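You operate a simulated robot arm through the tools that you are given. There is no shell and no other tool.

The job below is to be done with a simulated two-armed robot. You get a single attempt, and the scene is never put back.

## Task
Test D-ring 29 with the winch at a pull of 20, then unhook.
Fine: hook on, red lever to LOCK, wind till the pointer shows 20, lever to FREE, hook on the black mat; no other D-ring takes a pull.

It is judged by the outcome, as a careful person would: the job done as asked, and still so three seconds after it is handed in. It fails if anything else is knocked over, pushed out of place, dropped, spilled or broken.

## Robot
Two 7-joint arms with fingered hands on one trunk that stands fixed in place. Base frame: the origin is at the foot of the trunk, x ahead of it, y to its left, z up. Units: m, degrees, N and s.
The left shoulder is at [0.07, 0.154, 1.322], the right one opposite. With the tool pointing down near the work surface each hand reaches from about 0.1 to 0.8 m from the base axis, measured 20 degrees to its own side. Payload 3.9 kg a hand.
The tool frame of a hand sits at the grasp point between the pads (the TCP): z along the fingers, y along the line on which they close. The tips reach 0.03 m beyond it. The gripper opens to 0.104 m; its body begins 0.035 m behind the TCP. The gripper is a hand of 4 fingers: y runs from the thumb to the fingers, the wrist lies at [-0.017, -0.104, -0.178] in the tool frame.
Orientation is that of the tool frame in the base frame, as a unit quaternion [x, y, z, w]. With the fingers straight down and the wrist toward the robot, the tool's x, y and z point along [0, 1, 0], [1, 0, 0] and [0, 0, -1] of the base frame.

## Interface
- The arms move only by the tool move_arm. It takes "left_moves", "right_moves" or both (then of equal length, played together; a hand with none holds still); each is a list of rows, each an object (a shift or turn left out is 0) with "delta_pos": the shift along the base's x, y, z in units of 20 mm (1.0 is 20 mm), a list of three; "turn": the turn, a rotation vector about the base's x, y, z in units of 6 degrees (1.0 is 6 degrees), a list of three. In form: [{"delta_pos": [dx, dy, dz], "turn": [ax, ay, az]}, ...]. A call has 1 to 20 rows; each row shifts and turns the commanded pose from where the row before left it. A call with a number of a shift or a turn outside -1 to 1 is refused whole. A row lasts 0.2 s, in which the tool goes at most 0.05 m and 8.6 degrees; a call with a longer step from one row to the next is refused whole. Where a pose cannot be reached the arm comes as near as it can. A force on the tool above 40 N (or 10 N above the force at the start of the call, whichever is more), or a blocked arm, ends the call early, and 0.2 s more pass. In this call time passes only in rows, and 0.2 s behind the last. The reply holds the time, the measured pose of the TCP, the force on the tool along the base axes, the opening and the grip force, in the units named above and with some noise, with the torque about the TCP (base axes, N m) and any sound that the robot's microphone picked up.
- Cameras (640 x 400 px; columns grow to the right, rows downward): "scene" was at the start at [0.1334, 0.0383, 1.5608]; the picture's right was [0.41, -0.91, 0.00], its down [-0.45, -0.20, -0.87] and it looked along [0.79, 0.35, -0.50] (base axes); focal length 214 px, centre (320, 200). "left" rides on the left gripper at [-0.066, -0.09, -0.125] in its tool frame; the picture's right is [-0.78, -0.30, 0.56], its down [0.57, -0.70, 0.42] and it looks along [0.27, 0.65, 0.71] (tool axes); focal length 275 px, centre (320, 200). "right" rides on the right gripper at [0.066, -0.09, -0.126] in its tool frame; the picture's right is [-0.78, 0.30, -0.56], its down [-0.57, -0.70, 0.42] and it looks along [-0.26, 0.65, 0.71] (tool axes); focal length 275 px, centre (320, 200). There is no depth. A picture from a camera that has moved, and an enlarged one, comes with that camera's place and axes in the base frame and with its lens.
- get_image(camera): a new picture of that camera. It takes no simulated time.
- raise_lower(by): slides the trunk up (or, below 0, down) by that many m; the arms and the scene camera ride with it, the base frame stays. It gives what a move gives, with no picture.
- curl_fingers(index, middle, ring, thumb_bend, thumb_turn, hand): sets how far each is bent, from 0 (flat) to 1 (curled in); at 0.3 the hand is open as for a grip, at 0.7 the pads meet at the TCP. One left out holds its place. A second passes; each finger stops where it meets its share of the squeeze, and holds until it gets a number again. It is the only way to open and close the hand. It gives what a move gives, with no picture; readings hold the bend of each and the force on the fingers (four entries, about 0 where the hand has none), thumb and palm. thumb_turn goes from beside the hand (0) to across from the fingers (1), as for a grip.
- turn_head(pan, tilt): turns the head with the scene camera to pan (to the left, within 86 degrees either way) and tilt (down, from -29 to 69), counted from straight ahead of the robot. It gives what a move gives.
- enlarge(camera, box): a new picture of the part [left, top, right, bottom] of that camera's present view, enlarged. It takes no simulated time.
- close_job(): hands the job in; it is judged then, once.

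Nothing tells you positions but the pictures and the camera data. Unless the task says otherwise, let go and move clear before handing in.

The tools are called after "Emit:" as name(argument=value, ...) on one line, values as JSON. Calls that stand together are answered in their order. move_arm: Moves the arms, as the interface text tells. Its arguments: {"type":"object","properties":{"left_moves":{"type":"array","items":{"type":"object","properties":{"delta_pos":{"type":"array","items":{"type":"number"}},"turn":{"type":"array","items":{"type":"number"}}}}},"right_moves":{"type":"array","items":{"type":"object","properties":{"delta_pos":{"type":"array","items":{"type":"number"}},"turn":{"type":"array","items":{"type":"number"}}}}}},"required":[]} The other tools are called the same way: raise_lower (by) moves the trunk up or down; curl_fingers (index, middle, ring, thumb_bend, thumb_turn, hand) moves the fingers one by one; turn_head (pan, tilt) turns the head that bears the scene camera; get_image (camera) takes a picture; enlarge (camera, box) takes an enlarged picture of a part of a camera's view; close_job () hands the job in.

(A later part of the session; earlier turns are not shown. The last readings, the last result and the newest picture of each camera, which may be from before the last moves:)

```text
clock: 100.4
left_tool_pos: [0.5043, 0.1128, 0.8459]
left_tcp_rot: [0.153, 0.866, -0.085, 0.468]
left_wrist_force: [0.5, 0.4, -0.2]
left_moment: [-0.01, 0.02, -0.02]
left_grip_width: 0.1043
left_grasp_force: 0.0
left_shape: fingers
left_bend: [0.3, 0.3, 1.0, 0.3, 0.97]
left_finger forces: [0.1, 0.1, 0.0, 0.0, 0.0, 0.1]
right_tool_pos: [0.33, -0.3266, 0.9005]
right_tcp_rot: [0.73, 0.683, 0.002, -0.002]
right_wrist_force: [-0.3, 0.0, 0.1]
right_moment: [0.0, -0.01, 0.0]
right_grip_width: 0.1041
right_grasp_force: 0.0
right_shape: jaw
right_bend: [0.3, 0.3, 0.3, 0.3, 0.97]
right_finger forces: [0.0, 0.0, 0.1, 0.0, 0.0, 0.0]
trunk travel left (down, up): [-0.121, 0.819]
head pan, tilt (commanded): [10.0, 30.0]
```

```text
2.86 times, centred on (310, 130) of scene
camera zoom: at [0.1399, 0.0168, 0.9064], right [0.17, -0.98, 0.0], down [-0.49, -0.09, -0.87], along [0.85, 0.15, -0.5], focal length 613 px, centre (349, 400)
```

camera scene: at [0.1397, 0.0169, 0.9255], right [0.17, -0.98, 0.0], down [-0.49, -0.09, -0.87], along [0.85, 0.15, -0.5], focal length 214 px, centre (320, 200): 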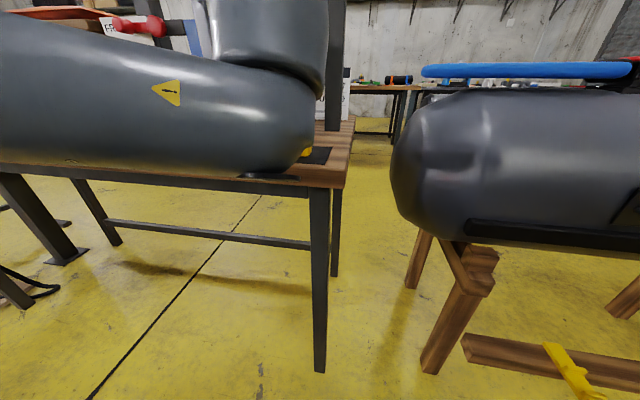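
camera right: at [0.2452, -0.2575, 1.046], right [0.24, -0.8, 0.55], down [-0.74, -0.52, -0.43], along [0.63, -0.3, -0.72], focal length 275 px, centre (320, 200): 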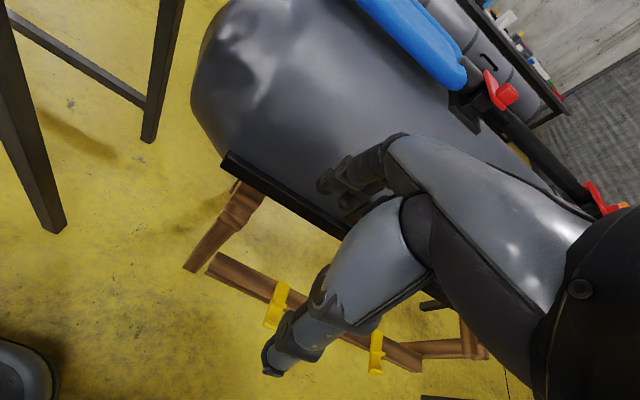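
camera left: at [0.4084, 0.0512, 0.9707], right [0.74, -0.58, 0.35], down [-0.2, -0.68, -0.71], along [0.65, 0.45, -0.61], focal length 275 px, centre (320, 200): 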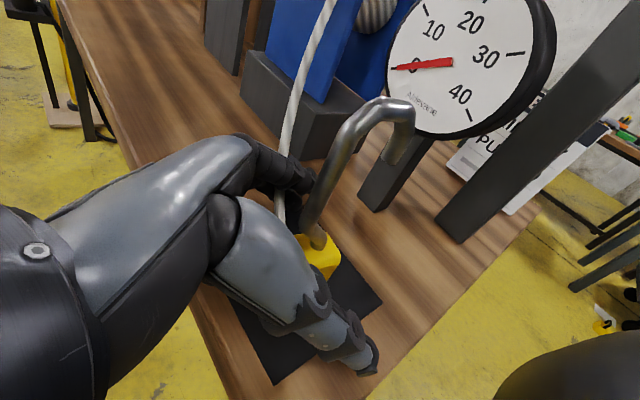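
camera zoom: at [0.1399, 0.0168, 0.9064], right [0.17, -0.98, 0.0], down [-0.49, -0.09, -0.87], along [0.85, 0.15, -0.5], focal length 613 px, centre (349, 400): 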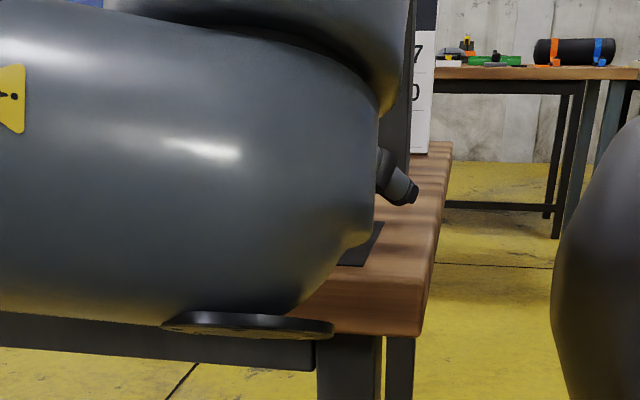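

Positioned with no contact forces. Closing on the body in two steps.

Emit:
curl_fingers(hand="left", index=0.52, middle=0.52, thumb_bend=0.52)

Emit:
curl_fingers(hand="left", index=0.7, middle=0.7, thumb_bend=0.7)

Emit:
enlarge(camera="left", box=[220, 80, 440, 360])

```text
clock: 101.4
left_tool_pos: [0.5031, 0.1121, 0.8458]
left_tcp_rot: [0.152, 0.866, -0.084, 0.469]
left_wrist_force: [0.3, -0.2, 0.1]
left_moment: [-0.03, 0.01, 0.02]
left_grip_width: 0.049
left_grasp_force: 0.0
left_shape: fingers
left_bend: [0.52, 0.52, 1.0, 0.52, 0.97]
left_finger forces: [0.0, 0.0, 0.0, 0.0, 0.0, 0.1]
right_tool_pos: [0.3315, -0.3264, 0.9001]
right_tcp_rot: [0.731, 0.683, 0.002, -0.003]
right_wrist_force: [-0.6, 1.2, -0.2]
right_moment: [-0.03, 0.0, 0.01]
right_grip_width: 0.104
right_grasp_force: 0.1
right_shape: jaw
right_bend: [0.3, 0.3, 0.3, 0.3, 0.97]
right_finger forces: [0.1, 0.0, 0.1, 0.0, 0.1, 0.0]
trunk travel left (down, up): [-0.121, 0.819]
head pan, tilt (commanded): [10.0, 30.0]
```

```text
clock: 102.4
left_tool_pos: [0.5039, 0.1136, 0.8459]
left_tcp_rot: [0.153, 0.866, -0.085, 0.469]
left_wrist_force: [-0.4, 0.8, 0.0]
left_moment: [0.04, 0.0, 0.03]
left_grip_width: 0.018
left_grasp_force: 9.1
left_shape: fingers
left_bend: [0.66, 0.64, 1.0, 0.64, 0.96]
left_finger forces: [3.8, 5.8, 0.1, 0.1, 8.2, 0.0]
right_tool_pos: [0.3315, -0.3276, 0.8998]
right_tcp_rot: [0.731, 0.682, 0.003, -0.002]
right_wrist_force: [-0.3, 0.1, 0.5]
right_moment: [-0.01, -0.01, 0.02]
right_grip_width: 0.1038
right_grasp_force: 0.1
right_shape: jaw
right_bend: [0.3, 0.3, 0.3, 0.3, 0.97]
right_finger forces: [0.0, 0.0, 0.0, 0.0, 0.0, 0.0]
trunk travel left (down, up): [-0.121, 0.819]
head pan, tilt (commanded): [10.0, 30.0]
```

```text
1.43 times, centred on (330, 220) of left
camera zoom: at [0.4081, 0.0514, 0.9709], right [0.74, -0.58, 0.35], down [-0.2, -0.68, -0.71], along [0.65, 0.45, -0.61], focal length 393 px, centre (306, 171)
```

zoom: 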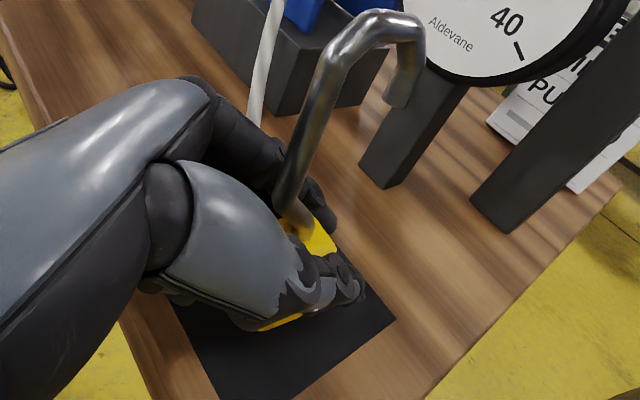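

Now the fingers hold the yellow body itself (index, middle and thumb all loaded, about 9 N). Lifting slightly to check.

Emit:
raise_lower(by=0.03)

Emit:
enlarge(camera="left", box=[220, 80, 440, 360])

```text
clock: 103.2
left_tool_pos: [0.5034, 0.1121, 0.8747]
left_tcp_rot: [0.153, 0.866, -0.084, 0.468]
left_wrist_force: [0.6, 0.0, -1.5]
left_moment: [0.0, 0.0, 0.0]
left_grip_width: 0.0178
left_grasp_force: 8.8
left_shape: fingers
left_bend: [0.66, 0.65, 1.0, 0.64, 0.96]
left_finger forces: [3.7, 5.1, 0.1, 0.1, 8.5, 0.1]
right_tool_pos: [0.3304, -0.3272, 0.9303]
right_tcp_rot: [0.731, 0.682, 0.003, -0.002]
right_wrist_force: [-0.5, -0.1, 0.8]
right_moment: [-0.03, -0.03, 0.01]
right_grip_width: 0.1041
right_grasp_force: 0.0
right_shape: jaw
right_bend: [0.3, 0.3, 0.3, 0.3, 0.97]
right_finger forces: [0.1, 0.1, 0.0, 0.0, 0.0, 0.0]
trunk travel left (down, up): [-0.151, 0.789]
head pan, tilt (commanded): [10.0, 30.0]
```

```text
1.43 times, centred on (330, 220) of left
camera zoom: at [0.4085, 0.0512, 1.0006], right [0.74, -0.58, 0.35], down [-0.2, -0.68, -0.71], along [0.65, 0.45, -0.61], focal length 393 px, centre (306, 171)
```

zoom: 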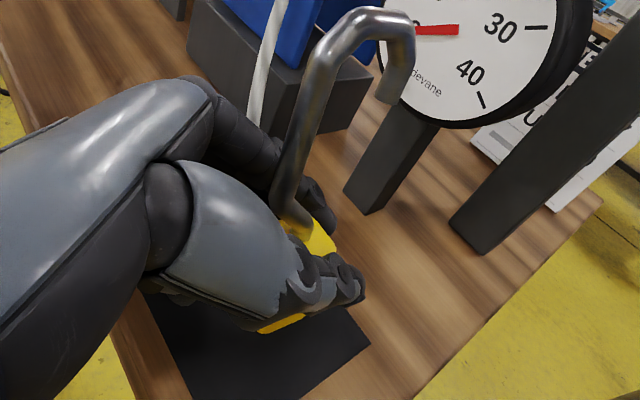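

The hook is held firmly and upright. I'll lift it with the trunk to near ring height, staying well in front of the board.

Emit:
raise_lower(by=0.4)

Emit:
get_image(camera="left")

Emit:
get_image(camera="scene")

Emit:
get_image(camera="right")

```text
clock: 107.0
left_tool_pos: [0.5038, 0.1125, 1.2753]
left_tcp_rot: [0.152, 0.866, -0.085, 0.468]
left_wrist_force: [0.5, 0.5, -1.7]
left_moment: [0.01, 0.0, 0.04]
left_grip_width: 0.0177
left_grasp_force: 8.2
left_shape: fingers
left_bend: [0.66, 0.65, 1.0, 0.64, 0.96]
left_finger forces: [3.6, 5.0, 0.0, 0.0, 8.5, 0.0]
right_tool_pos: [0.3297, -0.3263, 1.3299]
right_tcp_rot: [0.731, 0.682, 0.001, -0.003]
right_wrist_force: [0.8, 0.9, -0.4]
right_moment: [0.0, -0.01, -0.03]
right_grip_width: 0.1037
right_grasp_force: 0.1
right_shape: jaw
right_bend: [0.3, 0.3, 0.3, 0.3, 0.97]
right_finger forces: [0.1, 0.0, 0.0, 0.0, 0.0, 0.0]
trunk travel left (down, up): [-0.551, 0.389]
head pan, tilt (commanded): [10.0, 30.0]
```

```text
taken
camera left: at [0.4084, 0.0513, 1.4007], right [0.74, -0.58, 0.35], down [-0.2, -0.68, -0.71], along [0.65, 0.45, -0.61], focal length 275 px, centre (320, 200)
```

left: 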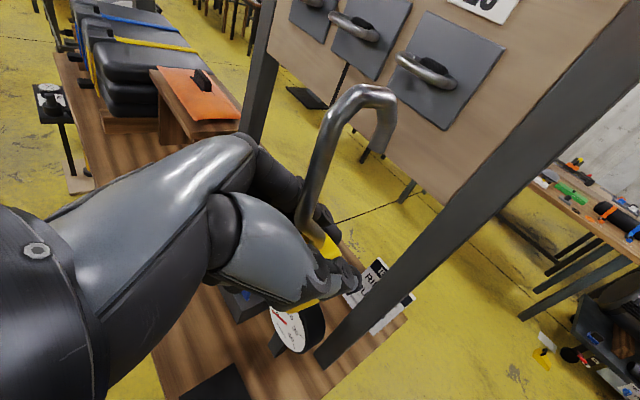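

```text
taken
camera scene: at [0.14, 0.0168, 1.3364], right [0.17, -0.98, 0.0], down [-0.49, -0.09, -0.87], along [0.85, 0.15, -0.5], focal length 214 px, centre (320, 200)
```

scene: 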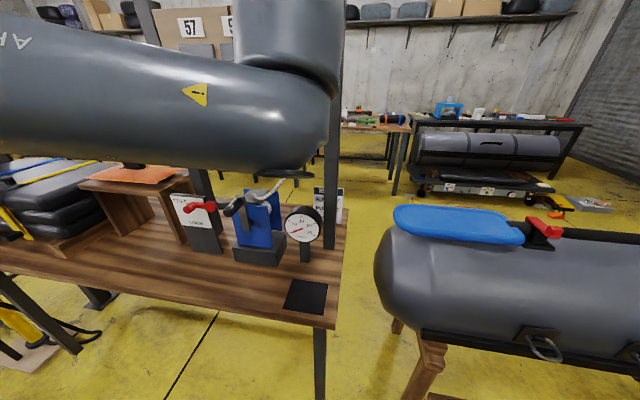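

```text
taken
camera right: at [0.2456, -0.2575, 1.4569], right [0.24, -0.8, 0.55], down [-0.74, -0.52, -0.43], along [0.63, -0.3, -0.72], focal length 275 px, centre (320, 200)
```

right: 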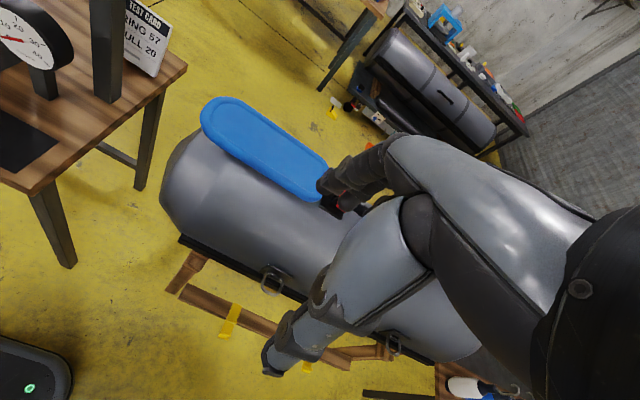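

The hook is at ring height with the rope paid out freely. I'll raise a little more, turn the C to face the board squarely, and line up in front of ring 29.

Emit:
raise_lower(by=0.055)

Emit:
move_arm(left_moves=[{"delta_pos": [0, 0.7, 0], "turn": [0, 0, 0.5]}, {"delta_pos": [0, 0.7, 0], "turn": [0, 0, 0.5]}, {"delta_pos": [0, 0.7, 0], "turn": [0, 0, 0.5]}, {"delta_pos": [0, 0.7, 0], "turn": [0, 0, 0.5]}, {"delta_pos": [0, 0.7, 0], "turn": [0, 0, 0.5]}, {"delta_pos": [0, 0.5, 0]}])

Emit:
get_image(camera="left")

Emit:
get_image(camera="scene")

```text
clock: 108.0
left_tool_pos: [0.5037, 0.1129, 1.3306]
left_tcp_rot: [0.152, 0.867, -0.084, 0.468]
left_wrist_force: [-0.3, -0.3, -1.6]
left_moment: [0.0, -0.01, 0.0]
left_grip_width: 0.018
left_grasp_force: 8.4
left_shape: fingers
left_bend: [0.66, 0.65, 1.0, 0.64, 0.96]
left_finger forces: [3.5, 5.0, 0.0, 0.0, 8.4, 0.0]
right_tool_pos: [0.331, -0.328, 1.3857]
right_tcp_rot: [0.731, 0.683, 0.002, -0.003]
right_wrist_force: [0.0, -0.4, 0.6]
right_moment: [-0.03, 0.01, -0.02]
right_grip_width: 0.104
right_grasp_force: 0.1
right_shape: jaw
right_bend: [0.3, 0.3, 0.3, 0.3, 0.97]
right_finger forces: [0.1, 0.0, 0.0, 0.1, 0.0, 0.1]
trunk travel left (down, up): [-0.606, 0.334]
head pan, tilt (commanded): [10.0, 30.0]
```

```text
clock: 109.3
left_tool_pos: [0.502, 0.1942, 1.33]
left_tcp_rot: [0.037, 0.878, -0.023, 0.476]
left_wrist_force: [0.6, 0.3, -0.9]
left_moment: [-0.03, 0.01, 0.01]
left_grip_width: 0.0178
left_grasp_force: 8.0
left_shape: fingers
left_bend: [0.66, 0.65, 1.0, 0.64, 0.96]
left_finger forces: [3.6, 5.0, 0.0, 0.1, 8.3, 0.1]
right_tool_pos: [0.3304, -0.3268, 1.386]
right_tcp_rot: [0.731, 0.683, 0.002, -0.003]
right_wrist_force: [-0.5, 0.3, -0.2]
right_moment: [-0.03, -0.01, -0.02]
right_grip_width: 0.104
right_grasp_force: 0.1
right_shape: jaw
right_bend: [0.3, 0.3, 0.3, 0.3, 0.97]
right_finger forces: [0.1, 0.0, 0.0, 0.1, 0.0, 0.0]
trunk travel left (down, up): [-0.606, 0.334]
head pan, tilt (commanded): [10.0, 30.0]
```

```text
taken
camera left: at [0.4263, 0.1105, 1.4549], right [0.86, -0.37, 0.35], down [-0.02, -0.71, -0.71], along [0.51, 0.6, -0.61], focal length 275 px, centre (320, 200)
```

left: 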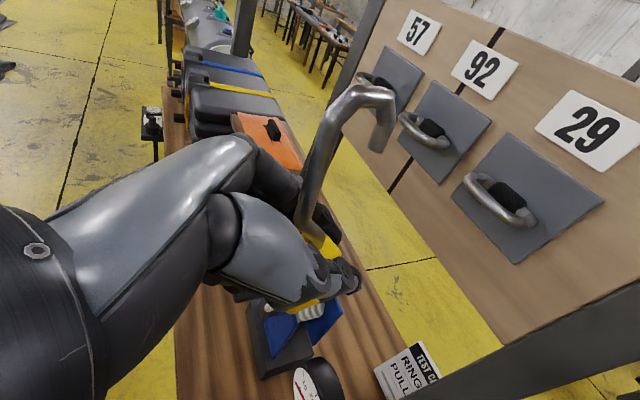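

```text
taken
camera scene: at [0.1398, 0.0177, 1.3915], right [0.17, -0.98, 0.0], down [-0.49, -0.09, -0.87], along [0.85, 0.15, -0.5], focal length 214 px, centre (320, 200)
```

scene: 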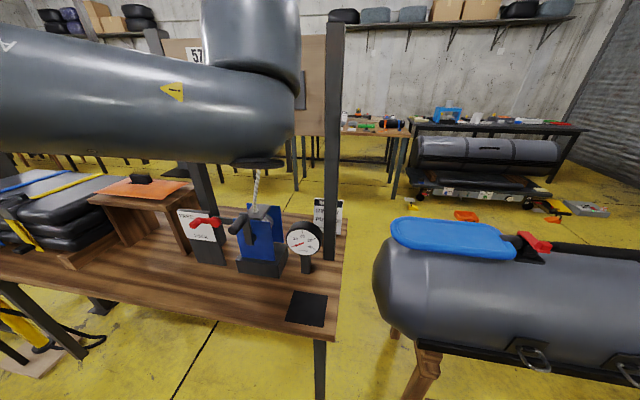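

Ring 29 is straight ahead of the hook. I'll zoom in on the ring and on the hook to align them precisely.

Emit:
enlarge(camera="left", box=[440, 140, 580, 270])

Emit:
enlarge(camera="left", box=[270, 70, 430, 310])

```text
3.08 times, centred on (510, 205) of left
camera zoom: at [0.4263, 0.1105, 1.4549], right [0.86, -0.37, 0.35], down [-0.02, -0.71, -0.71], along [0.51, 0.6, -0.61], focal length 847 px, centre (-265, 185)
```

zoom: 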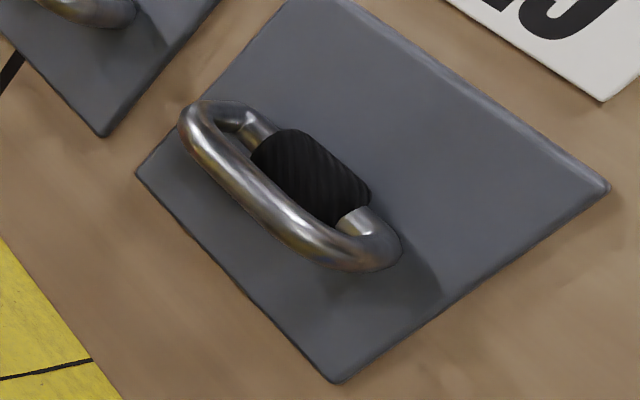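

```text
1.67 times, centred on (350, 190) of left
camera zoom: at [0.4263, 0.1105, 1.4549], right [0.86, -0.37, 0.35], down [-0.02, -0.71, -0.71], along [0.51, 0.6, -0.61], focal length 459 px, centre (270, 217)
```

zoom: 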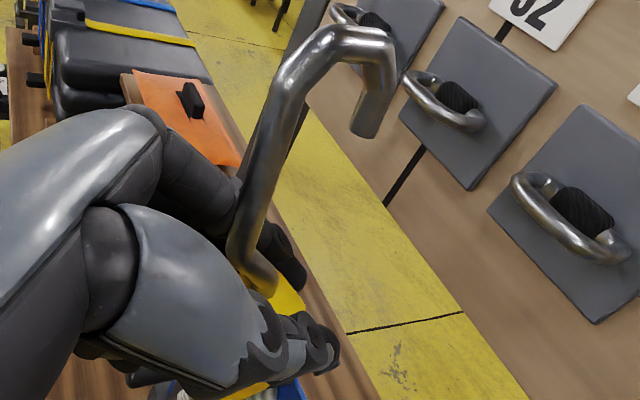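

From the hand camera I place the hook's tip at about TCP + [0.022, 0.011, 0.065] m. At this height the tip passes about 27 mm above the ring's bar. I'll advance most of the way and look again.

Emit:
move_arm(left_moves=[{"delta_pos": [0.7, -0.05, 0]}, {"delta_pos": [0.7, -0.05, 0]}, {"delta_pos": [0.7, -0.05, 0]}, {"delta_pos": [0.7, -0.05, 0]}, {"delta_pos": [0.7, -0.05, 0]}, {"delta_pos": [0.7, -0.05, 0]}, {"delta_pos": [0.7, -0.05, 0]}, {"delta_pos": [0.6, -0.05, 0]}])

Emit:
get_image(camera="left")

Emit:
enlarge(camera="left", box=[300, 80, 480, 200])

Emit:
get_image(camera="scene")

```text
clock: 111.2
left_tool_pos: [0.5952, 0.197, 1.3342]
left_tcp_rot: [0.038, 0.878, -0.022, 0.476]
left_wrist_force: [0.0, -0.6, -0.5]
left_moment: [0.03, 0.01, 0.0]
left_grip_width: 0.0175
left_grasp_force: 8.1
left_shape: fingers
left_bend: [0.66, 0.65, 1.0, 0.64, 0.96]
left_finger forces: [3.5, 4.9, 0.0, 0.0, 8.1, 0.0]
left hand out of reach, approached as far as the arm can: row 6, 7, 8
right_tool_pos: [0.3306, -0.3265, 1.3852]
right_tcp_rot: [0.731, 0.683, 0.003, -0.003]
right_wrist_force: [0.3, 0.4, -0.1]
right_moment: [0.01, -0.01, 0.0]
right_grip_width: 0.1041
right_grasp_force: 0.1
right_shape: jaw
right_bend: [0.3, 0.3, 0.3, 0.3, 0.97]
right_finger forces: [0.0, 0.1, 0.0, 0.0, 0.0, 0.1]
trunk travel left (down, up): [-0.606, 0.334]
head pan, tilt (commanded): [10.0, 30.0]
```

```text
taken
camera left: at [0.5175, 0.1132, 1.4588], right [0.86, -0.37, 0.35], down [-0.02, -0.7, -0.71], along [0.51, 0.6, -0.61], focal length 275 px, centre (320, 200)
```

left: 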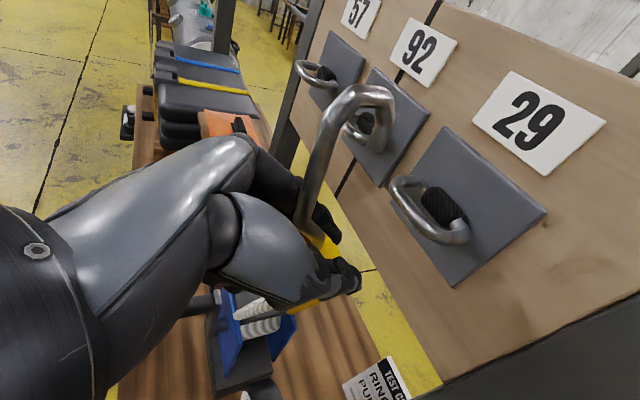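

```text
3.33 times, centred on (390, 140) of left
camera zoom: at [0.5175, 0.1132, 1.4588], right [0.86, -0.37, 0.35], down [-0.02, -0.7, -0.71], along [0.51, 0.6, -0.61], focal length 918 px, centre (87, 400)
```

zoom: 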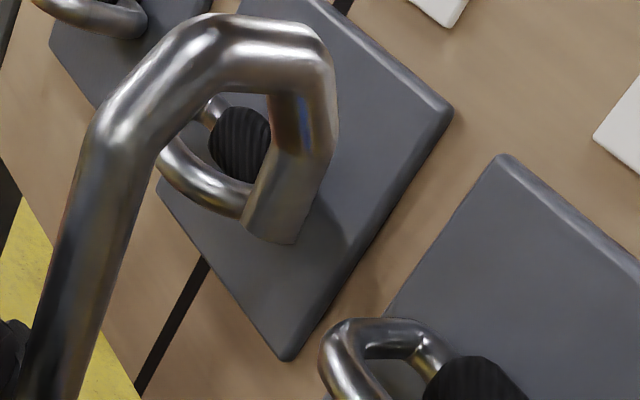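

```text
taken
camera scene: at [0.1399, 0.0166, 1.3914], right [0.17, -0.98, 0.0], down [-0.49, -0.09, -0.87], along [0.85, 0.15, -0.5], focal length 214 px, centre (320, 200)
```

scene: 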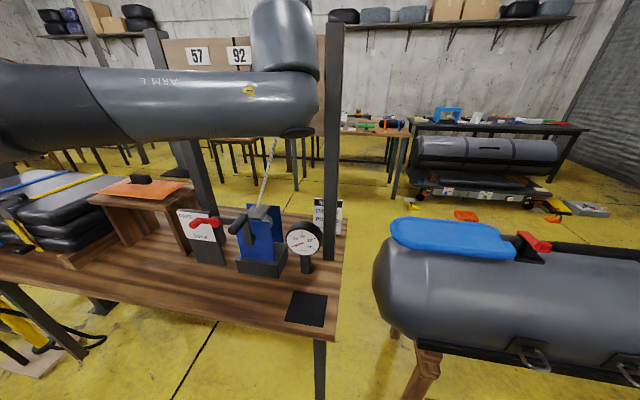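

The arm reaches its limit at this yaw. The C is turned about 10° left anyway, so I'll yaw back 15° to square it up and gain reach, then continue forward.

Emit:
move_arm(left_moves=[{"turn": [0, 0, -0.5]}, {"turn": [0, 0, -0.5]}, {"turn": [0, 0, -0.5]}, {"turn": [0, 0, -0.5]}, {"turn": [0, 0, -0.5]}, {"delta_pos": [0.4, -0.15, -0.05]}, {"delta_pos": [0.4, -0.15, -0.05]}, {"delta_pos": [0.4, -0.15, -0.05]}])

Emit:
get_image(camera="left")

Emit:
enlarge(camera="left", box=[300, 70, 480, 230])

```text
clock: 113.0
left_tool_pos: [0.6162, 0.1888, 1.3299]
left_tcp_rot: [0.152, 0.866, -0.084, 0.468]
left_wrist_force: [-0.4, -0.2, -0.8]
left_moment: [0.02, 0.02, -0.01]
left_grip_width: 0.0175
left_grasp_force: 8.5
left_shape: fingers
left_bend: [0.66, 0.65, 1.0, 0.64, 0.96]
left_finger forces: [3.5, 4.9, 0.0, 0.0, 8.0, 0.0]
right_tool_pos: [0.3304, -0.3264, 1.3859]
right_tcp_rot: [0.73, 0.683, 0.002, -0.003]
right_wrist_force: [-0.4, 0.3, -0.6]
right_moment: [0.0, -0.02, -0.02]
right_grip_width: 0.1037
right_grasp_force: 0.1
right_shape: jaw
right_bend: [0.3, 0.3, 0.3, 0.3, 0.97]
right_finger forces: [0.0, 0.1, 0.0, 0.1, 0.1, 0.0]
trunk travel left (down, up): [-0.606, 0.334]
head pan, tilt (commanded): [10.0, 30.0]
```

```text
taken
camera left: at [0.5215, 0.1274, 1.4549], right [0.74, -0.58, 0.35], down [-0.2, -0.68, -0.71], along [0.65, 0.45, -0.61], focal length 275 px, centre (320, 200)
```

left: 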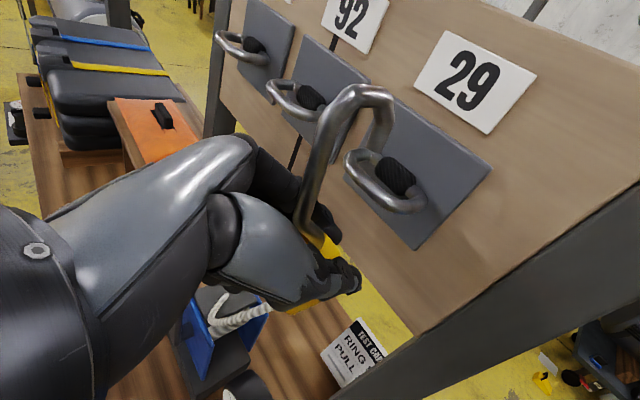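

```text
2.50 times, centred on (390, 150) of left
camera zoom: at [0.5215, 0.1274, 1.4549], right [0.74, -0.58, 0.35], down [-0.2, -0.68, -0.71], along [0.65, 0.45, -0.61], focal length 688 px, centre (145, 325)
```

zoom: 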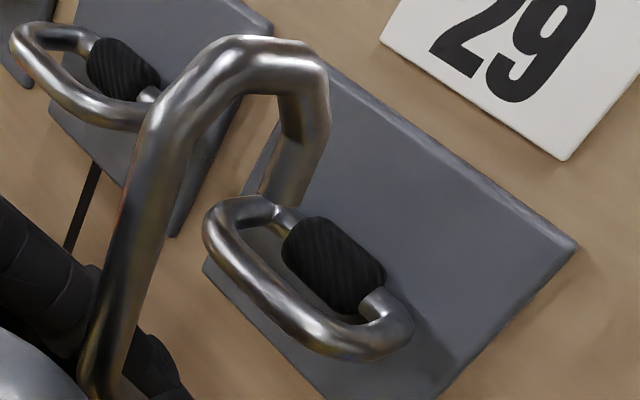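

Now the C is square to ring 29 and everything stays in reach. I'll advance the last ~39 mm in small steps, with the tip passing above the bar.

Emit:
move_arm(left_moves=[{"delta_pos": [0.4, 0, 0]}, {"delta_pos": [0.4, 0, 0]}, {"delta_pos": [0.4, 0, 0]}, {"delta_pos": [0.4, 0, 0]}])

Emit:
enlarge(camera="left", box=[270, 70, 450, 250])

Emit:
get_image(camera="left")

```text
clock: 114.0
left_tool_pos: [0.6501, 0.189, 1.3305]
left_tcp_rot: [0.153, 0.866, -0.084, 0.468]
left_wrist_force: [0.8, -0.2, -2.0]
left_moment: [0.04, -0.01, -0.03]
left_grip_width: 0.0175
left_grasp_force: 8.4
left_shape: fingers
left_bend: [0.66, 0.65, 1.0, 0.64, 0.96]
left_finger forces: [3.5, 4.9, 0.1, 0.0, 8.1, 0.0]
right_tool_pos: [0.3311, -0.3258, 1.386]
right_tcp_rot: [0.731, 0.683, 0.003, -0.002]
right_wrist_force: [0.6, 0.5, -0.9]
right_moment: [-0.04, 0.02, 0.02]
right_grip_width: 0.1039
right_grasp_force: 0.0
right_shape: jaw
right_bend: [0.3, 0.3, 0.3, 0.3, 0.97]
right_finger forces: [0.0, 0.0, 0.1, 0.0, 0.0, 0.0]
trunk travel left (down, up): [-0.606, 0.334]
head pan, tilt (commanded): [10.0, 30.0]
```

```text
2.22 times, centred on (360, 160) of left
camera zoom: at [0.5551, 0.1273, 1.4544], right [0.74, -0.58, 0.35], down [-0.2, -0.68, -0.71], along [0.65, 0.45, -0.61], focal length 612 px, centre (231, 289)
```

zoom: 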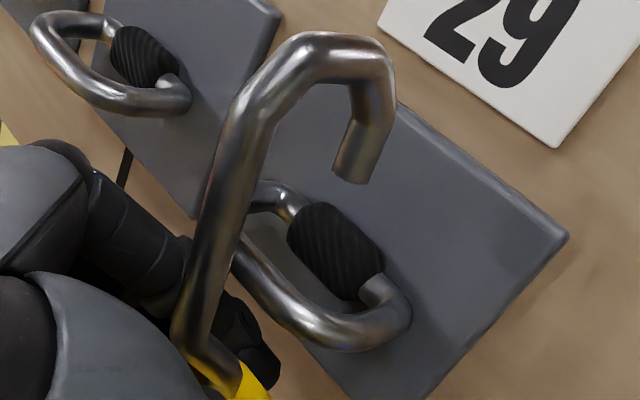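

```text
taken
camera left: at [0.5551, 0.1273, 1.4544], right [0.74, -0.58, 0.35], down [-0.2, -0.68, -0.71], along [0.65, 0.45, -0.61], focal length 275 px, centre (320, 200)
```

left: 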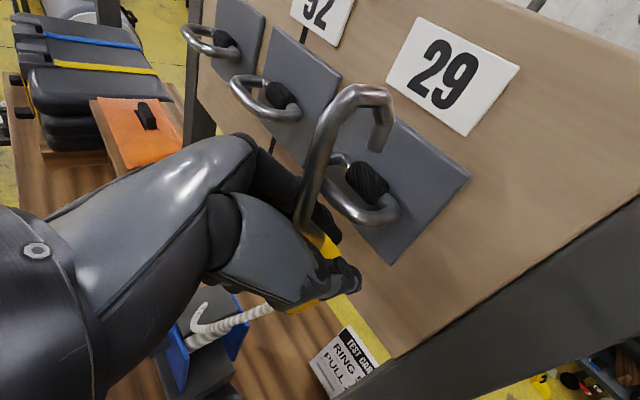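

The tip is above the gap between bar and sleeve, about 10 mm past the bar's centre. I'll go 4.5 mm further for an even gap, then lower with the trunk so the tip drops behind the bar.

Emit:
move_arm(left_moves=[{"delta_pos": [0.23, 0, 0]}])

Emit:
raise_lower(by=-0.02)

Emit:
enlarge(camera="left", box=[270, 70, 450, 250])

```text
clock: 114.3
left_tool_pos: [0.6544, 0.1882, 1.3296]
left_tcp_rot: [0.153, 0.866, -0.085, 0.468]
left_wrist_force: [0.4, 0.4, -1.6]
left_moment: [0.03, 0.02, -0.02]
left_grip_width: 0.0172
left_grasp_force: 8.0
left_shape: fingers
left_bend: [0.66, 0.65, 1.0, 0.64, 0.96]
left_finger forces: [3.5, 5.0, 0.1, 0.1, 8.0, 0.1]
right_tool_pos: [0.331, -0.3277, 1.3864]
right_tcp_rot: [0.731, 0.682, 0.003, -0.002]
right_wrist_force: [0.0, 0.3, -0.7]
right_moment: [0.0, 0.01, 0.02]
right_grip_width: 0.1041
right_grasp_force: 0.1
right_shape: jaw
right_bend: [0.3, 0.3, 0.3, 0.3, 0.97]
right_finger forces: [0.1, 0.0, 0.1, 0.1, 0.0, 0.1]
trunk travel left (down, up): [-0.606, 0.334]
head pan, tilt (commanded): [10.0, 30.0]
```

```text
clock: 115.0
left_tool_pos: [0.6541, 0.189, 1.3098]
left_tcp_rot: [0.152, 0.867, -0.085, 0.468]
left_wrist_force: [0.0, 0.4, -1.6]
left_moment: [0.02, -0.02, 0.02]
left_grip_width: 0.0177
left_grasp_force: 8.6
left_shape: fingers
left_bend: [0.66, 0.65, 1.0, 0.64, 0.96]
left_finger forces: [3.5, 4.9, 0.0, 0.0, 8.0, 0.0]
right_tool_pos: [0.3307, -0.3273, 1.3662]
right_tcp_rot: [0.731, 0.683, 0.003, -0.002]
right_wrist_force: [0.2, 1.1, -0.2]
right_moment: [0.0, 0.0, 0.05]
right_grip_width: 0.104
right_grasp_force: 0.0
right_shape: jaw
right_bend: [0.3, 0.3, 0.3, 0.3, 0.97]
right_finger forces: [0.1, 0.0, 0.1, 0.0, 0.1, 0.1]
trunk travel left (down, up): [-0.586, 0.354]
head pan, tilt (commanded): [10.0, 30.0]
```

```text
2.22 times, centred on (360, 160) of left
camera zoom: at [0.5587, 0.1274, 1.4349], right [0.74, -0.58, 0.35], down [-0.2, -0.68, -0.71], along [0.65, 0.45, -0.61], focal length 612 px, centre (231, 289)
```

zoom: 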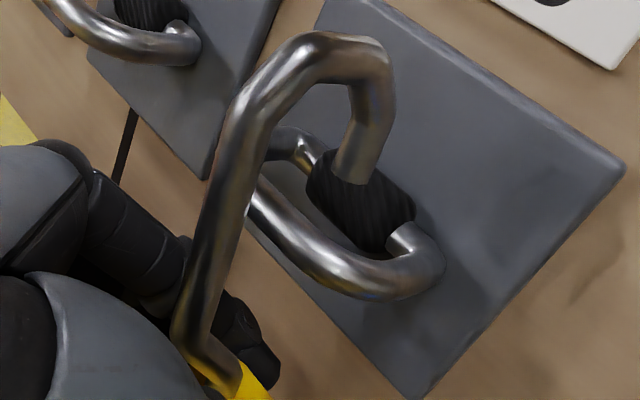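

The tip is just above the gap, perhaps slightly near the sleeve. I'll ease back 2 mm and lower in small steps, watching the force.

Emit:
move_arm(left_moves=[{"delta_pos": [-0.1, 0, 0]}])

Emit:
raise_lower(by=-0.01)

Emit:
enlarge(camera="left", box=[270, 70, 450, 250])

```text
clock: 115.4
left_tool_pos: [0.6521, 0.1879, 1.3099]
left_tcp_rot: [0.152, 0.867, -0.084, 0.468]
left_wrist_force: [0.5, 0.3, -2.1]
left_moment: [0.01, -0.02, 0.01]
left_grip_width: 0.0174
left_grasp_force: 8.3
left_shape: fingers
left_bend: [0.66, 0.65, 1.0, 0.64, 0.96]
left_finger forces: [3.5, 4.8, 0.0, 0.0, 8.0, 0.0]
right_tool_pos: [0.3307, -0.3276, 1.3648]
right_tcp_rot: [0.731, 0.683, 0.002, -0.002]
right_wrist_force: [0.9, 0.7, -0.1]
right_moment: [0.01, -0.02, 0.01]
right_grip_width: 0.104
right_grasp_force: 0.1
right_shape: jaw
right_bend: [0.3, 0.3, 0.3, 0.3, 0.97]
right_finger forces: [0.1, 0.1, 0.0, 0.0, 0.0, 0.0]
trunk travel left (down, up): [-0.586, 0.354]
head pan, tilt (commanded): [10.0, 30.0]
```

```text
clock: 116.0
left_tool_pos: [0.6529, 0.1893, 1.3002]
left_tcp_rot: [0.152, 0.866, -0.084, 0.469]
left_wrist_force: [-0.3, 0.1, -1.8]
left_moment: [0.03, -0.02, 0.01]
left_grip_width: 0.0173
left_grasp_force: 8.5
left_shape: fingers
left_bend: [0.66, 0.65, 1.0, 0.64, 0.96]
left_finger forces: [3.7, 4.9, 0.1, 0.0, 8.2, 0.1]
right_tool_pos: [0.3304, -0.329, 1.3558]
right_tcp_rot: [0.731, 0.683, 0.003, -0.003]
right_wrist_force: [0.8, 0.0, 0.1]
right_moment: [0.01, 0.0, 0.0]
right_grip_width: 0.104
right_grasp_force: 0.1
right_shape: jaw
right_bend: [0.3, 0.3, 0.3, 0.3, 0.97]
right_finger forces: [0.0, 0.0, 0.0, 0.1, 0.1, 0.1]
trunk travel left (down, up): [-0.576, 0.364]
head pan, tilt (commanded): [10.0, 30.0]
```

```text
2.22 times, centred on (360, 160) of left
camera zoom: at [0.5565, 0.1269, 1.4254], right [0.74, -0.58, 0.35], down [-0.2, -0.68, -0.71], along [0.65, 0.45, -0.61], focal length 612 px, centre (231, 289)
```

zoom: 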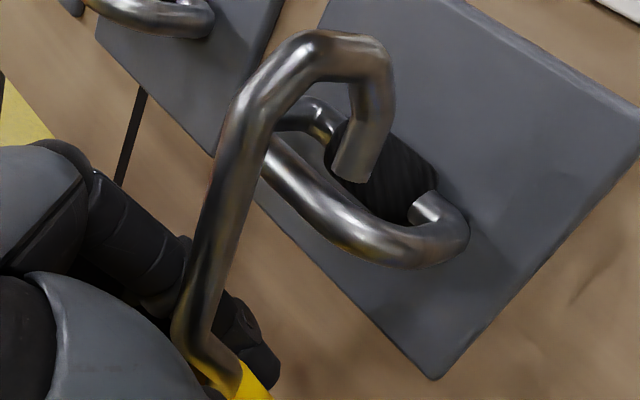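

No contact, and the tip is descending between the bar and the sleeve. Continuing down in small steps.

Emit:
raise_lower(by=-0.01)

Emit:
enlarge(camera="left", box=[270, 70, 450, 250])

```text
clock: 116.6
left_tool_pos: [0.6527, 0.1884, 1.2896]
left_tcp_rot: [0.152, 0.867, -0.084, 0.468]
left_wrist_force: [0.9, 1.1, -1.0]
left_moment: [0.04, 0.07, 0.02]
left_grip_width: 0.0178
left_grasp_force: 9.4
left_shape: fingers
left_bend: [0.66, 0.65, 1.0, 0.64, 0.96]
left_finger forces: [4.3, 5.3, 0.1, 0.1, 8.6, 0.1]
right_tool_pos: [0.3326, -0.3271, 1.3457]
right_tcp_rot: [0.731, 0.683, 0.002, -0.002]
right_wrist_force: [-0.4, -0.8, 0.1]
right_moment: [0.02, 0.03, -0.02]
right_grip_width: 0.104
right_grasp_force: 0.2
right_shape: jaw
right_bend: [0.3, 0.3, 0.3, 0.3, 0.97]
right_finger forces: [0.0, 0.0, 0.0, 0.1, 0.1, 0.0]
trunk travel left (down, up): [-0.566, 0.374]
head pan, tilt (commanded): [10.0, 30.0]
```

```text
2.22 times, centred on (360, 160) of left
camera zoom: at [0.5584, 0.1272, 1.414], right [0.74, -0.58, 0.34], down [-0.2, -0.68, -0.71], along [0.64, 0.45, -0.62], focal length 612 px, centre (231, 289)
```

zoom: 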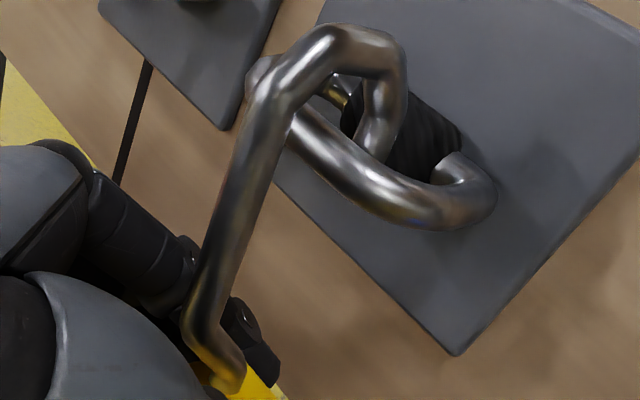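

The tip is now behind the bar, so the hook is through ring 29. There's a light touch pushing the tip forward against the bar's back, so I'll move 3 mm forward to free it and then lower on.

Emit:
move_arm(left_moves=[{"delta_pos": [0.15, 0, 0]}])

Emit:
raise_lower(by=-0.006)

Emit:
enlarge(camera="left", box=[270, 70, 450, 250])

```text
clock: 117.0
left_tool_pos: [0.6555, 0.1883, 1.2905]
left_tcp_rot: [0.152, 0.866, -0.085, 0.468]
left_wrist_force: [0.2, 1.0, -1.8]
left_moment: [-0.05, 0.02, 0.03]
left_grip_width: 0.0174
left_grasp_force: 9.4
left_shape: fingers
left_bend: [0.66, 0.65, 1.0, 0.64, 0.96]
left_finger forces: [3.9, 5.2, 0.0, 0.0, 8.4, 0.1]
right_tool_pos: [0.3331, -0.3267, 1.3447]
right_tcp_rot: [0.731, 0.683, 0.002, -0.002]
right_wrist_force: [0.6, 0.8, -0.1]
right_moment: [-0.01, -0.01, 0.03]
right_grip_width: 0.104
right_grasp_force: 0.0
right_shape: jaw
right_bend: [0.3, 0.3, 0.3, 0.3, 0.97]
right_finger forces: [0.1, 0.1, 0.0, 0.0, 0.1, 0.0]
trunk travel left (down, up): [-0.566, 0.374]
head pan, tilt (commanded): [10.0, 30.0]
```

```text
clock: 117.5
left_tool_pos: [0.6554, 0.1874, 1.2838]
left_tcp_rot: [0.152, 0.867, -0.085, 0.468]
left_wrist_force: [-0.2, 0.5, -1.1]
left_moment: [0.0, 0.01, -0.01]
left_grip_width: 0.0174
left_grasp_force: 9.1
left_shape: fingers
left_bend: [0.66, 0.65, 1.0, 0.64, 0.96]
left_finger forces: [3.9, 5.2, 0.1, 0.0, 8.4, 0.0]
right_tool_pos: [0.3307, -0.3279, 1.3399]
right_tcp_rot: [0.731, 0.683, 0.002, -0.002]
right_wrist_force: [-0.2, 0.8, 0.2]
right_moment: [0.02, -0.02, -0.01]
right_grip_width: 0.1041
right_grasp_force: 0.0
right_shape: jaw
right_bend: [0.3, 0.3, 0.3, 0.3, 0.97]
right_finger forces: [0.0, 0.0, 0.0, 0.0, 0.0, 0.0]
trunk travel left (down, up): [-0.56, 0.38]
head pan, tilt (commanded): [10.0, 30.0]
```

```text
2.22 times, centred on (360, 160) of left
camera zoom: at [0.5601, 0.127, 1.409], right [0.74, -0.58, 0.35], down [-0.2, -0.68, -0.71], along [0.65, 0.45, -0.61], focal length 612 px, centre (231, 289)
```

zoom: 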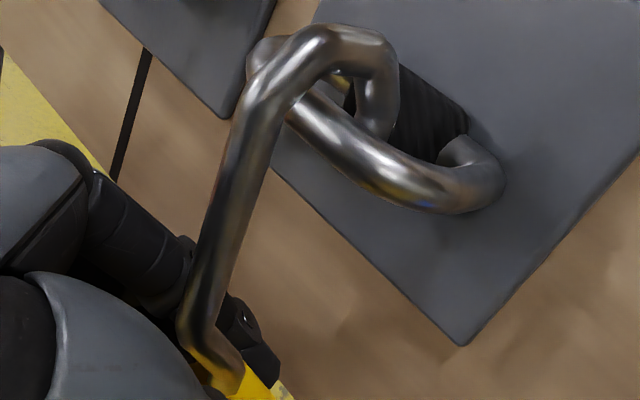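

The bar is clearly inside the C with the tip behind it. I'll lower a few more millimetres until the ring carries the hook's weight.

Emit:
raise_lower(by=-0.005)

Emit:
raise_lower(by=-0.004)

Emit:
enlarge(camera="left", box=[270, 70, 450, 250])

```text
clock: 118.1
left_tool_pos: [0.6562, 0.1871, 1.2785]
left_tcp_rot: [0.152, 0.867, -0.084, 0.468]
left_wrist_force: [0.8, -0.3, -1.5]
left_moment: [0.0, 0.03, 0.0]
left_grip_width: 0.0178
left_grasp_force: 9.0
left_shape: fingers
left_bend: [0.66, 0.65, 1.0, 0.64, 0.96]
left_finger forces: [4.0, 5.1, 0.0, 0.0, 8.4, 0.0]
right_tool_pos: [0.3314, -0.3277, 1.334]
right_tcp_rot: [0.73, 0.683, 0.003, -0.002]
right_wrist_force: [0.1, 0.5, 0.7]
right_moment: [-0.03, -0.02, 0.01]
right_grip_width: 0.1039
right_grasp_force: 0.1
right_shape: jaw
right_bend: [0.3, 0.3, 0.3, 0.3, 0.97]
right_finger forces: [0.0, 0.0, 0.0, 0.0, 0.1, 0.0]
trunk travel left (down, up): [-0.555, 0.385]
head pan, tilt (commanded): [10.0, 30.0]
```

```text
clock: 118.6
left_tool_pos: [0.6541, 0.1876, 1.2759]
left_tcp_rot: [0.152, 0.866, -0.084, 0.469]
left_wrist_force: [0.8, 0.3, 1.6]
left_moment: [0.01, -0.01, 0.02]
left_grip_width: 0.0175
left_grasp_force: 9.4
left_shape: fingers
left_bend: [0.66, 0.65, 1.0, 0.64, 0.95]
left_finger forces: [4.1, 5.3, 0.0, 0.1, 8.6, 0.0]
right_tool_pos: [0.3304, -0.3266, 1.3318]
right_tcp_rot: [0.731, 0.683, 0.003, -0.002]
right_wrist_force: [0.0, 1.0, -0.2]
right_moment: [0.0, -0.01, 0.0]
right_grip_width: 0.1039
right_grasp_force: 0.0
right_shape: jaw
right_bend: [0.3, 0.3, 0.3, 0.3, 0.97]
right_finger forces: [0.1, 0.1, 0.0, 0.0, 0.1, 0.0]
trunk travel left (down, up): [-0.551, 0.389]
head pan, tilt (commanded): [10.0, 30.0]
```

```text
2.22 times, centred on (360, 160) of left
camera zoom: at [0.5588, 0.127, 1.4011], right [0.74, -0.58, 0.35], down [-0.2, -0.68, -0.71], along [0.65, 0.45, -0.61], focal length 612 px, centre (231, 289)
```

zoom: 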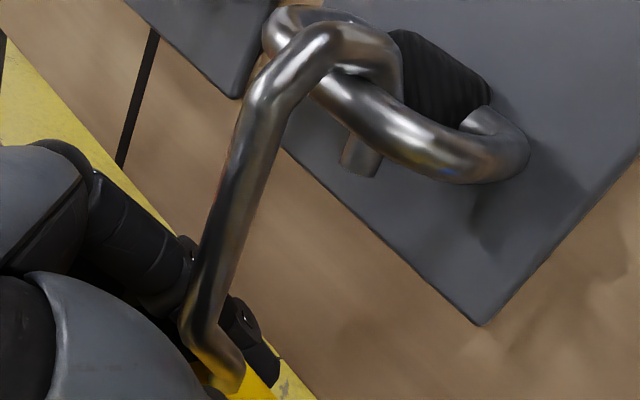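

The hook is seated: the ring now carries it and the tip is visible below the bar. I'll open the hand and check that it hangs.

Emit:
curl_fingers(hand="left", index=0.5, middle=0.5, thumb_bend=0.5)

Emit:
get_image(camera="left")

```text
clock: 119.6
left_tool_pos: [0.6547, 0.1865, 1.275]
left_tcp_rot: [0.152, 0.866, -0.084, 0.469]
left_wrist_force: [0.0, -0.9, -0.5]
left_moment: [-0.04, -0.01, -0.02]
left_grip_width: 0.0534
left_grasp_force: 0.0
left_shape: fingers
left_bend: [0.5, 0.5, 1.0, 0.5, 0.97]
left_finger forces: [0.0, 0.1, 0.0, 0.0, 0.0, 0.1]
right_tool_pos: [0.3302, -0.3267, 1.3314]
right_tcp_rot: [0.731, 0.682, 0.002, -0.002]
right_wrist_force: [0.5, 0.4, 0.8]
right_moment: [0.0, -0.03, -0.01]
right_grip_width: 0.1037
right_grasp_force: 0.0
right_shape: jaw
right_bend: [0.3, 0.3, 0.3, 0.3, 0.97]
right_finger forces: [0.0, 0.0, 0.0, 0.0, 0.0, 0.0]
trunk travel left (down, up): [-0.551, 0.389]
head pan, tilt (commanded): [10.0, 30.0]
```

```text
taken
camera left: at [0.5593, 0.1268, 1.4005], right [0.74, -0.58, 0.35], down [-0.2, -0.68, -0.71], along [0.65, 0.45, -0.61], focal length 275 px, centre (320, 200)
```

left: 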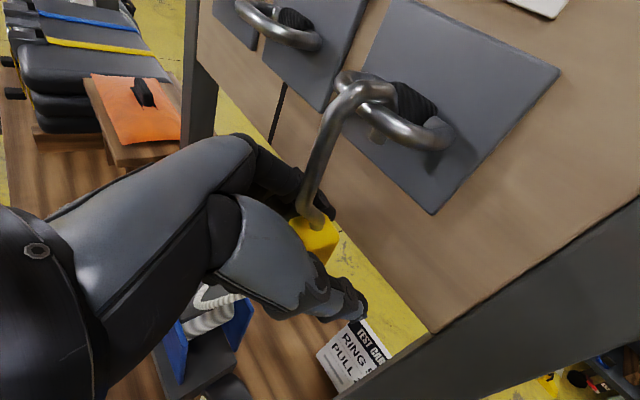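

The hook hangs on ring 29 by itself. I'll open fully and back straight out.

Emit:
curl_fingers(hand="left", index=0.3, middle=0.3, thumb_bend=0.3)

Emit:
move_arm(left_moves=[{"delta_pos": [-0.7, 0.25, 0]}, {"delta_pos": [-0.7, 0.25, 0]}, {"delta_pos": [-0.7, 0.25, 0]}, {"delta_pos": [-0.7, 0.25, 0]}, {"delta_pos": [-0.7, 0.25, 0]}, {"delta_pos": [-0.7, 0.25, 0]}, {"delta_pos": [-0.7, 0.25, 0]}, {"delta_pos": [-0.7, 0.25, 0]}])

Emit:
get_image(camera="left")

Emit:
get_image(camera="scene")

```text
clock: 120.6
left_tool_pos: [0.6556, 0.1882, 1.275]
left_tcp_rot: [0.151, 0.866, -0.085, 0.469]
left_wrist_force: [0.3, -0.1, -1.1]
left_moment: [0.0, -0.02, 0.01]
left_grip_width: 0.1042
left_grasp_force: 0.1
left_shape: fingers
left_bend: [0.3, 0.3, 1.0, 0.3, 0.97]
left_finger forces: [0.0, 0.0, 0.1, 0.1, 0.0, 0.1]
right_tool_pos: [0.331, -0.3275, 1.3305]
right_tcp_rot: [0.73, 0.683, 0.002, -0.002]
right_wrist_force: [-1.1, 0.5, 0.5]
right_moment: [-0.02, 0.03, -0.01]
right_grip_width: 0.1042
right_grasp_force: 0.0
right_shape: jaw
right_bend: [0.3, 0.3, 0.3, 0.3, 0.97]
right_finger forces: [0.1, 0.0, 0.1, 0.0, 0.1, 0.1]
trunk travel left (down, up): [-0.551, 0.389]
head pan, tilt (commanded): [10.0, 30.0]
```

```text
clock: 122.4
left_tool_pos: [0.5415, 0.2297, 1.2766]
left_tcp_rot: [0.152, 0.866, -0.084, 0.469]
left_wrist_force: [-1.4, 1.0, 0.0]
left_moment: [0.0, -0.03, 0.0]
left_grip_width: 0.1043
left_grasp_force: 0.1
left_shape: fingers
left_bend: [0.3, 0.3, 1.0, 0.3, 0.97]
left_finger forces: [0.0, 0.1, 0.0, 0.0, 0.1, 0.0]
right_tool_pos: [0.3301, -0.3268, 1.3315]
right_tcp_rot: [0.731, 0.683, 0.003, -0.002]
right_wrist_force: [-0.7, 0.3, -0.7]
right_moment: [0.01, -0.01, 0.0]
right_grip_width: 0.104
right_grasp_force: 0.0
right_shape: jaw
right_bend: [0.3, 0.3, 0.3, 0.3, 0.97]
right_finger forces: [0.1, 0.0, 0.0, 0.0, 0.1, 0.1]
trunk travel left (down, up): [-0.551, 0.389]
head pan, tilt (commanded): [10.0, 30.0]
```

```text
taken
camera left: at [0.4464, 0.1684, 1.4009], right [0.74, -0.58, 0.35], down [-0.2, -0.68, -0.71], along [0.65, 0.45, -0.61], focal length 275 px, centre (320, 200)
```

left: 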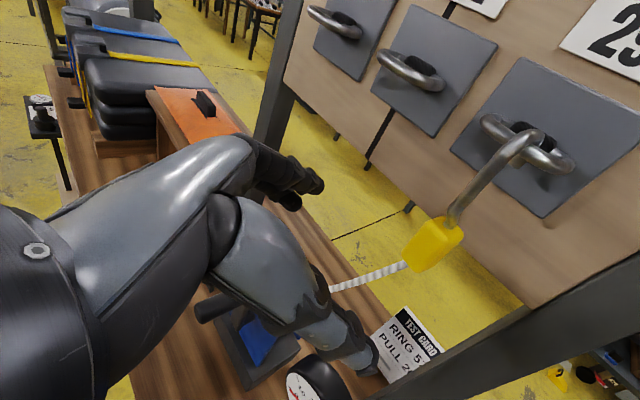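

```text
taken
camera scene: at [0.1391, 0.0174, 1.3365], right [0.17, -0.98, 0.0], down [-0.49, -0.09, -0.87], along [0.85, 0.15, -0.5], focal length 214 px, centre (320, 200)
```

scene: 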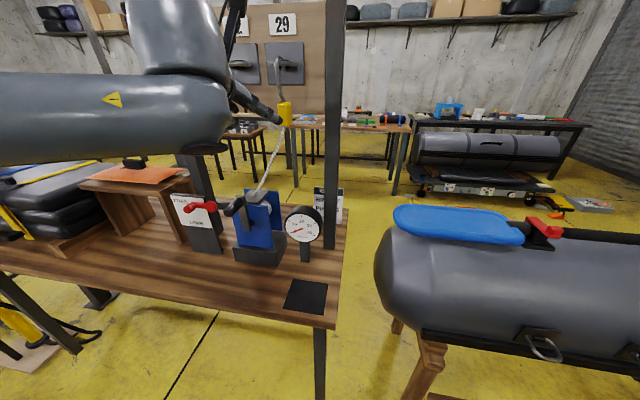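

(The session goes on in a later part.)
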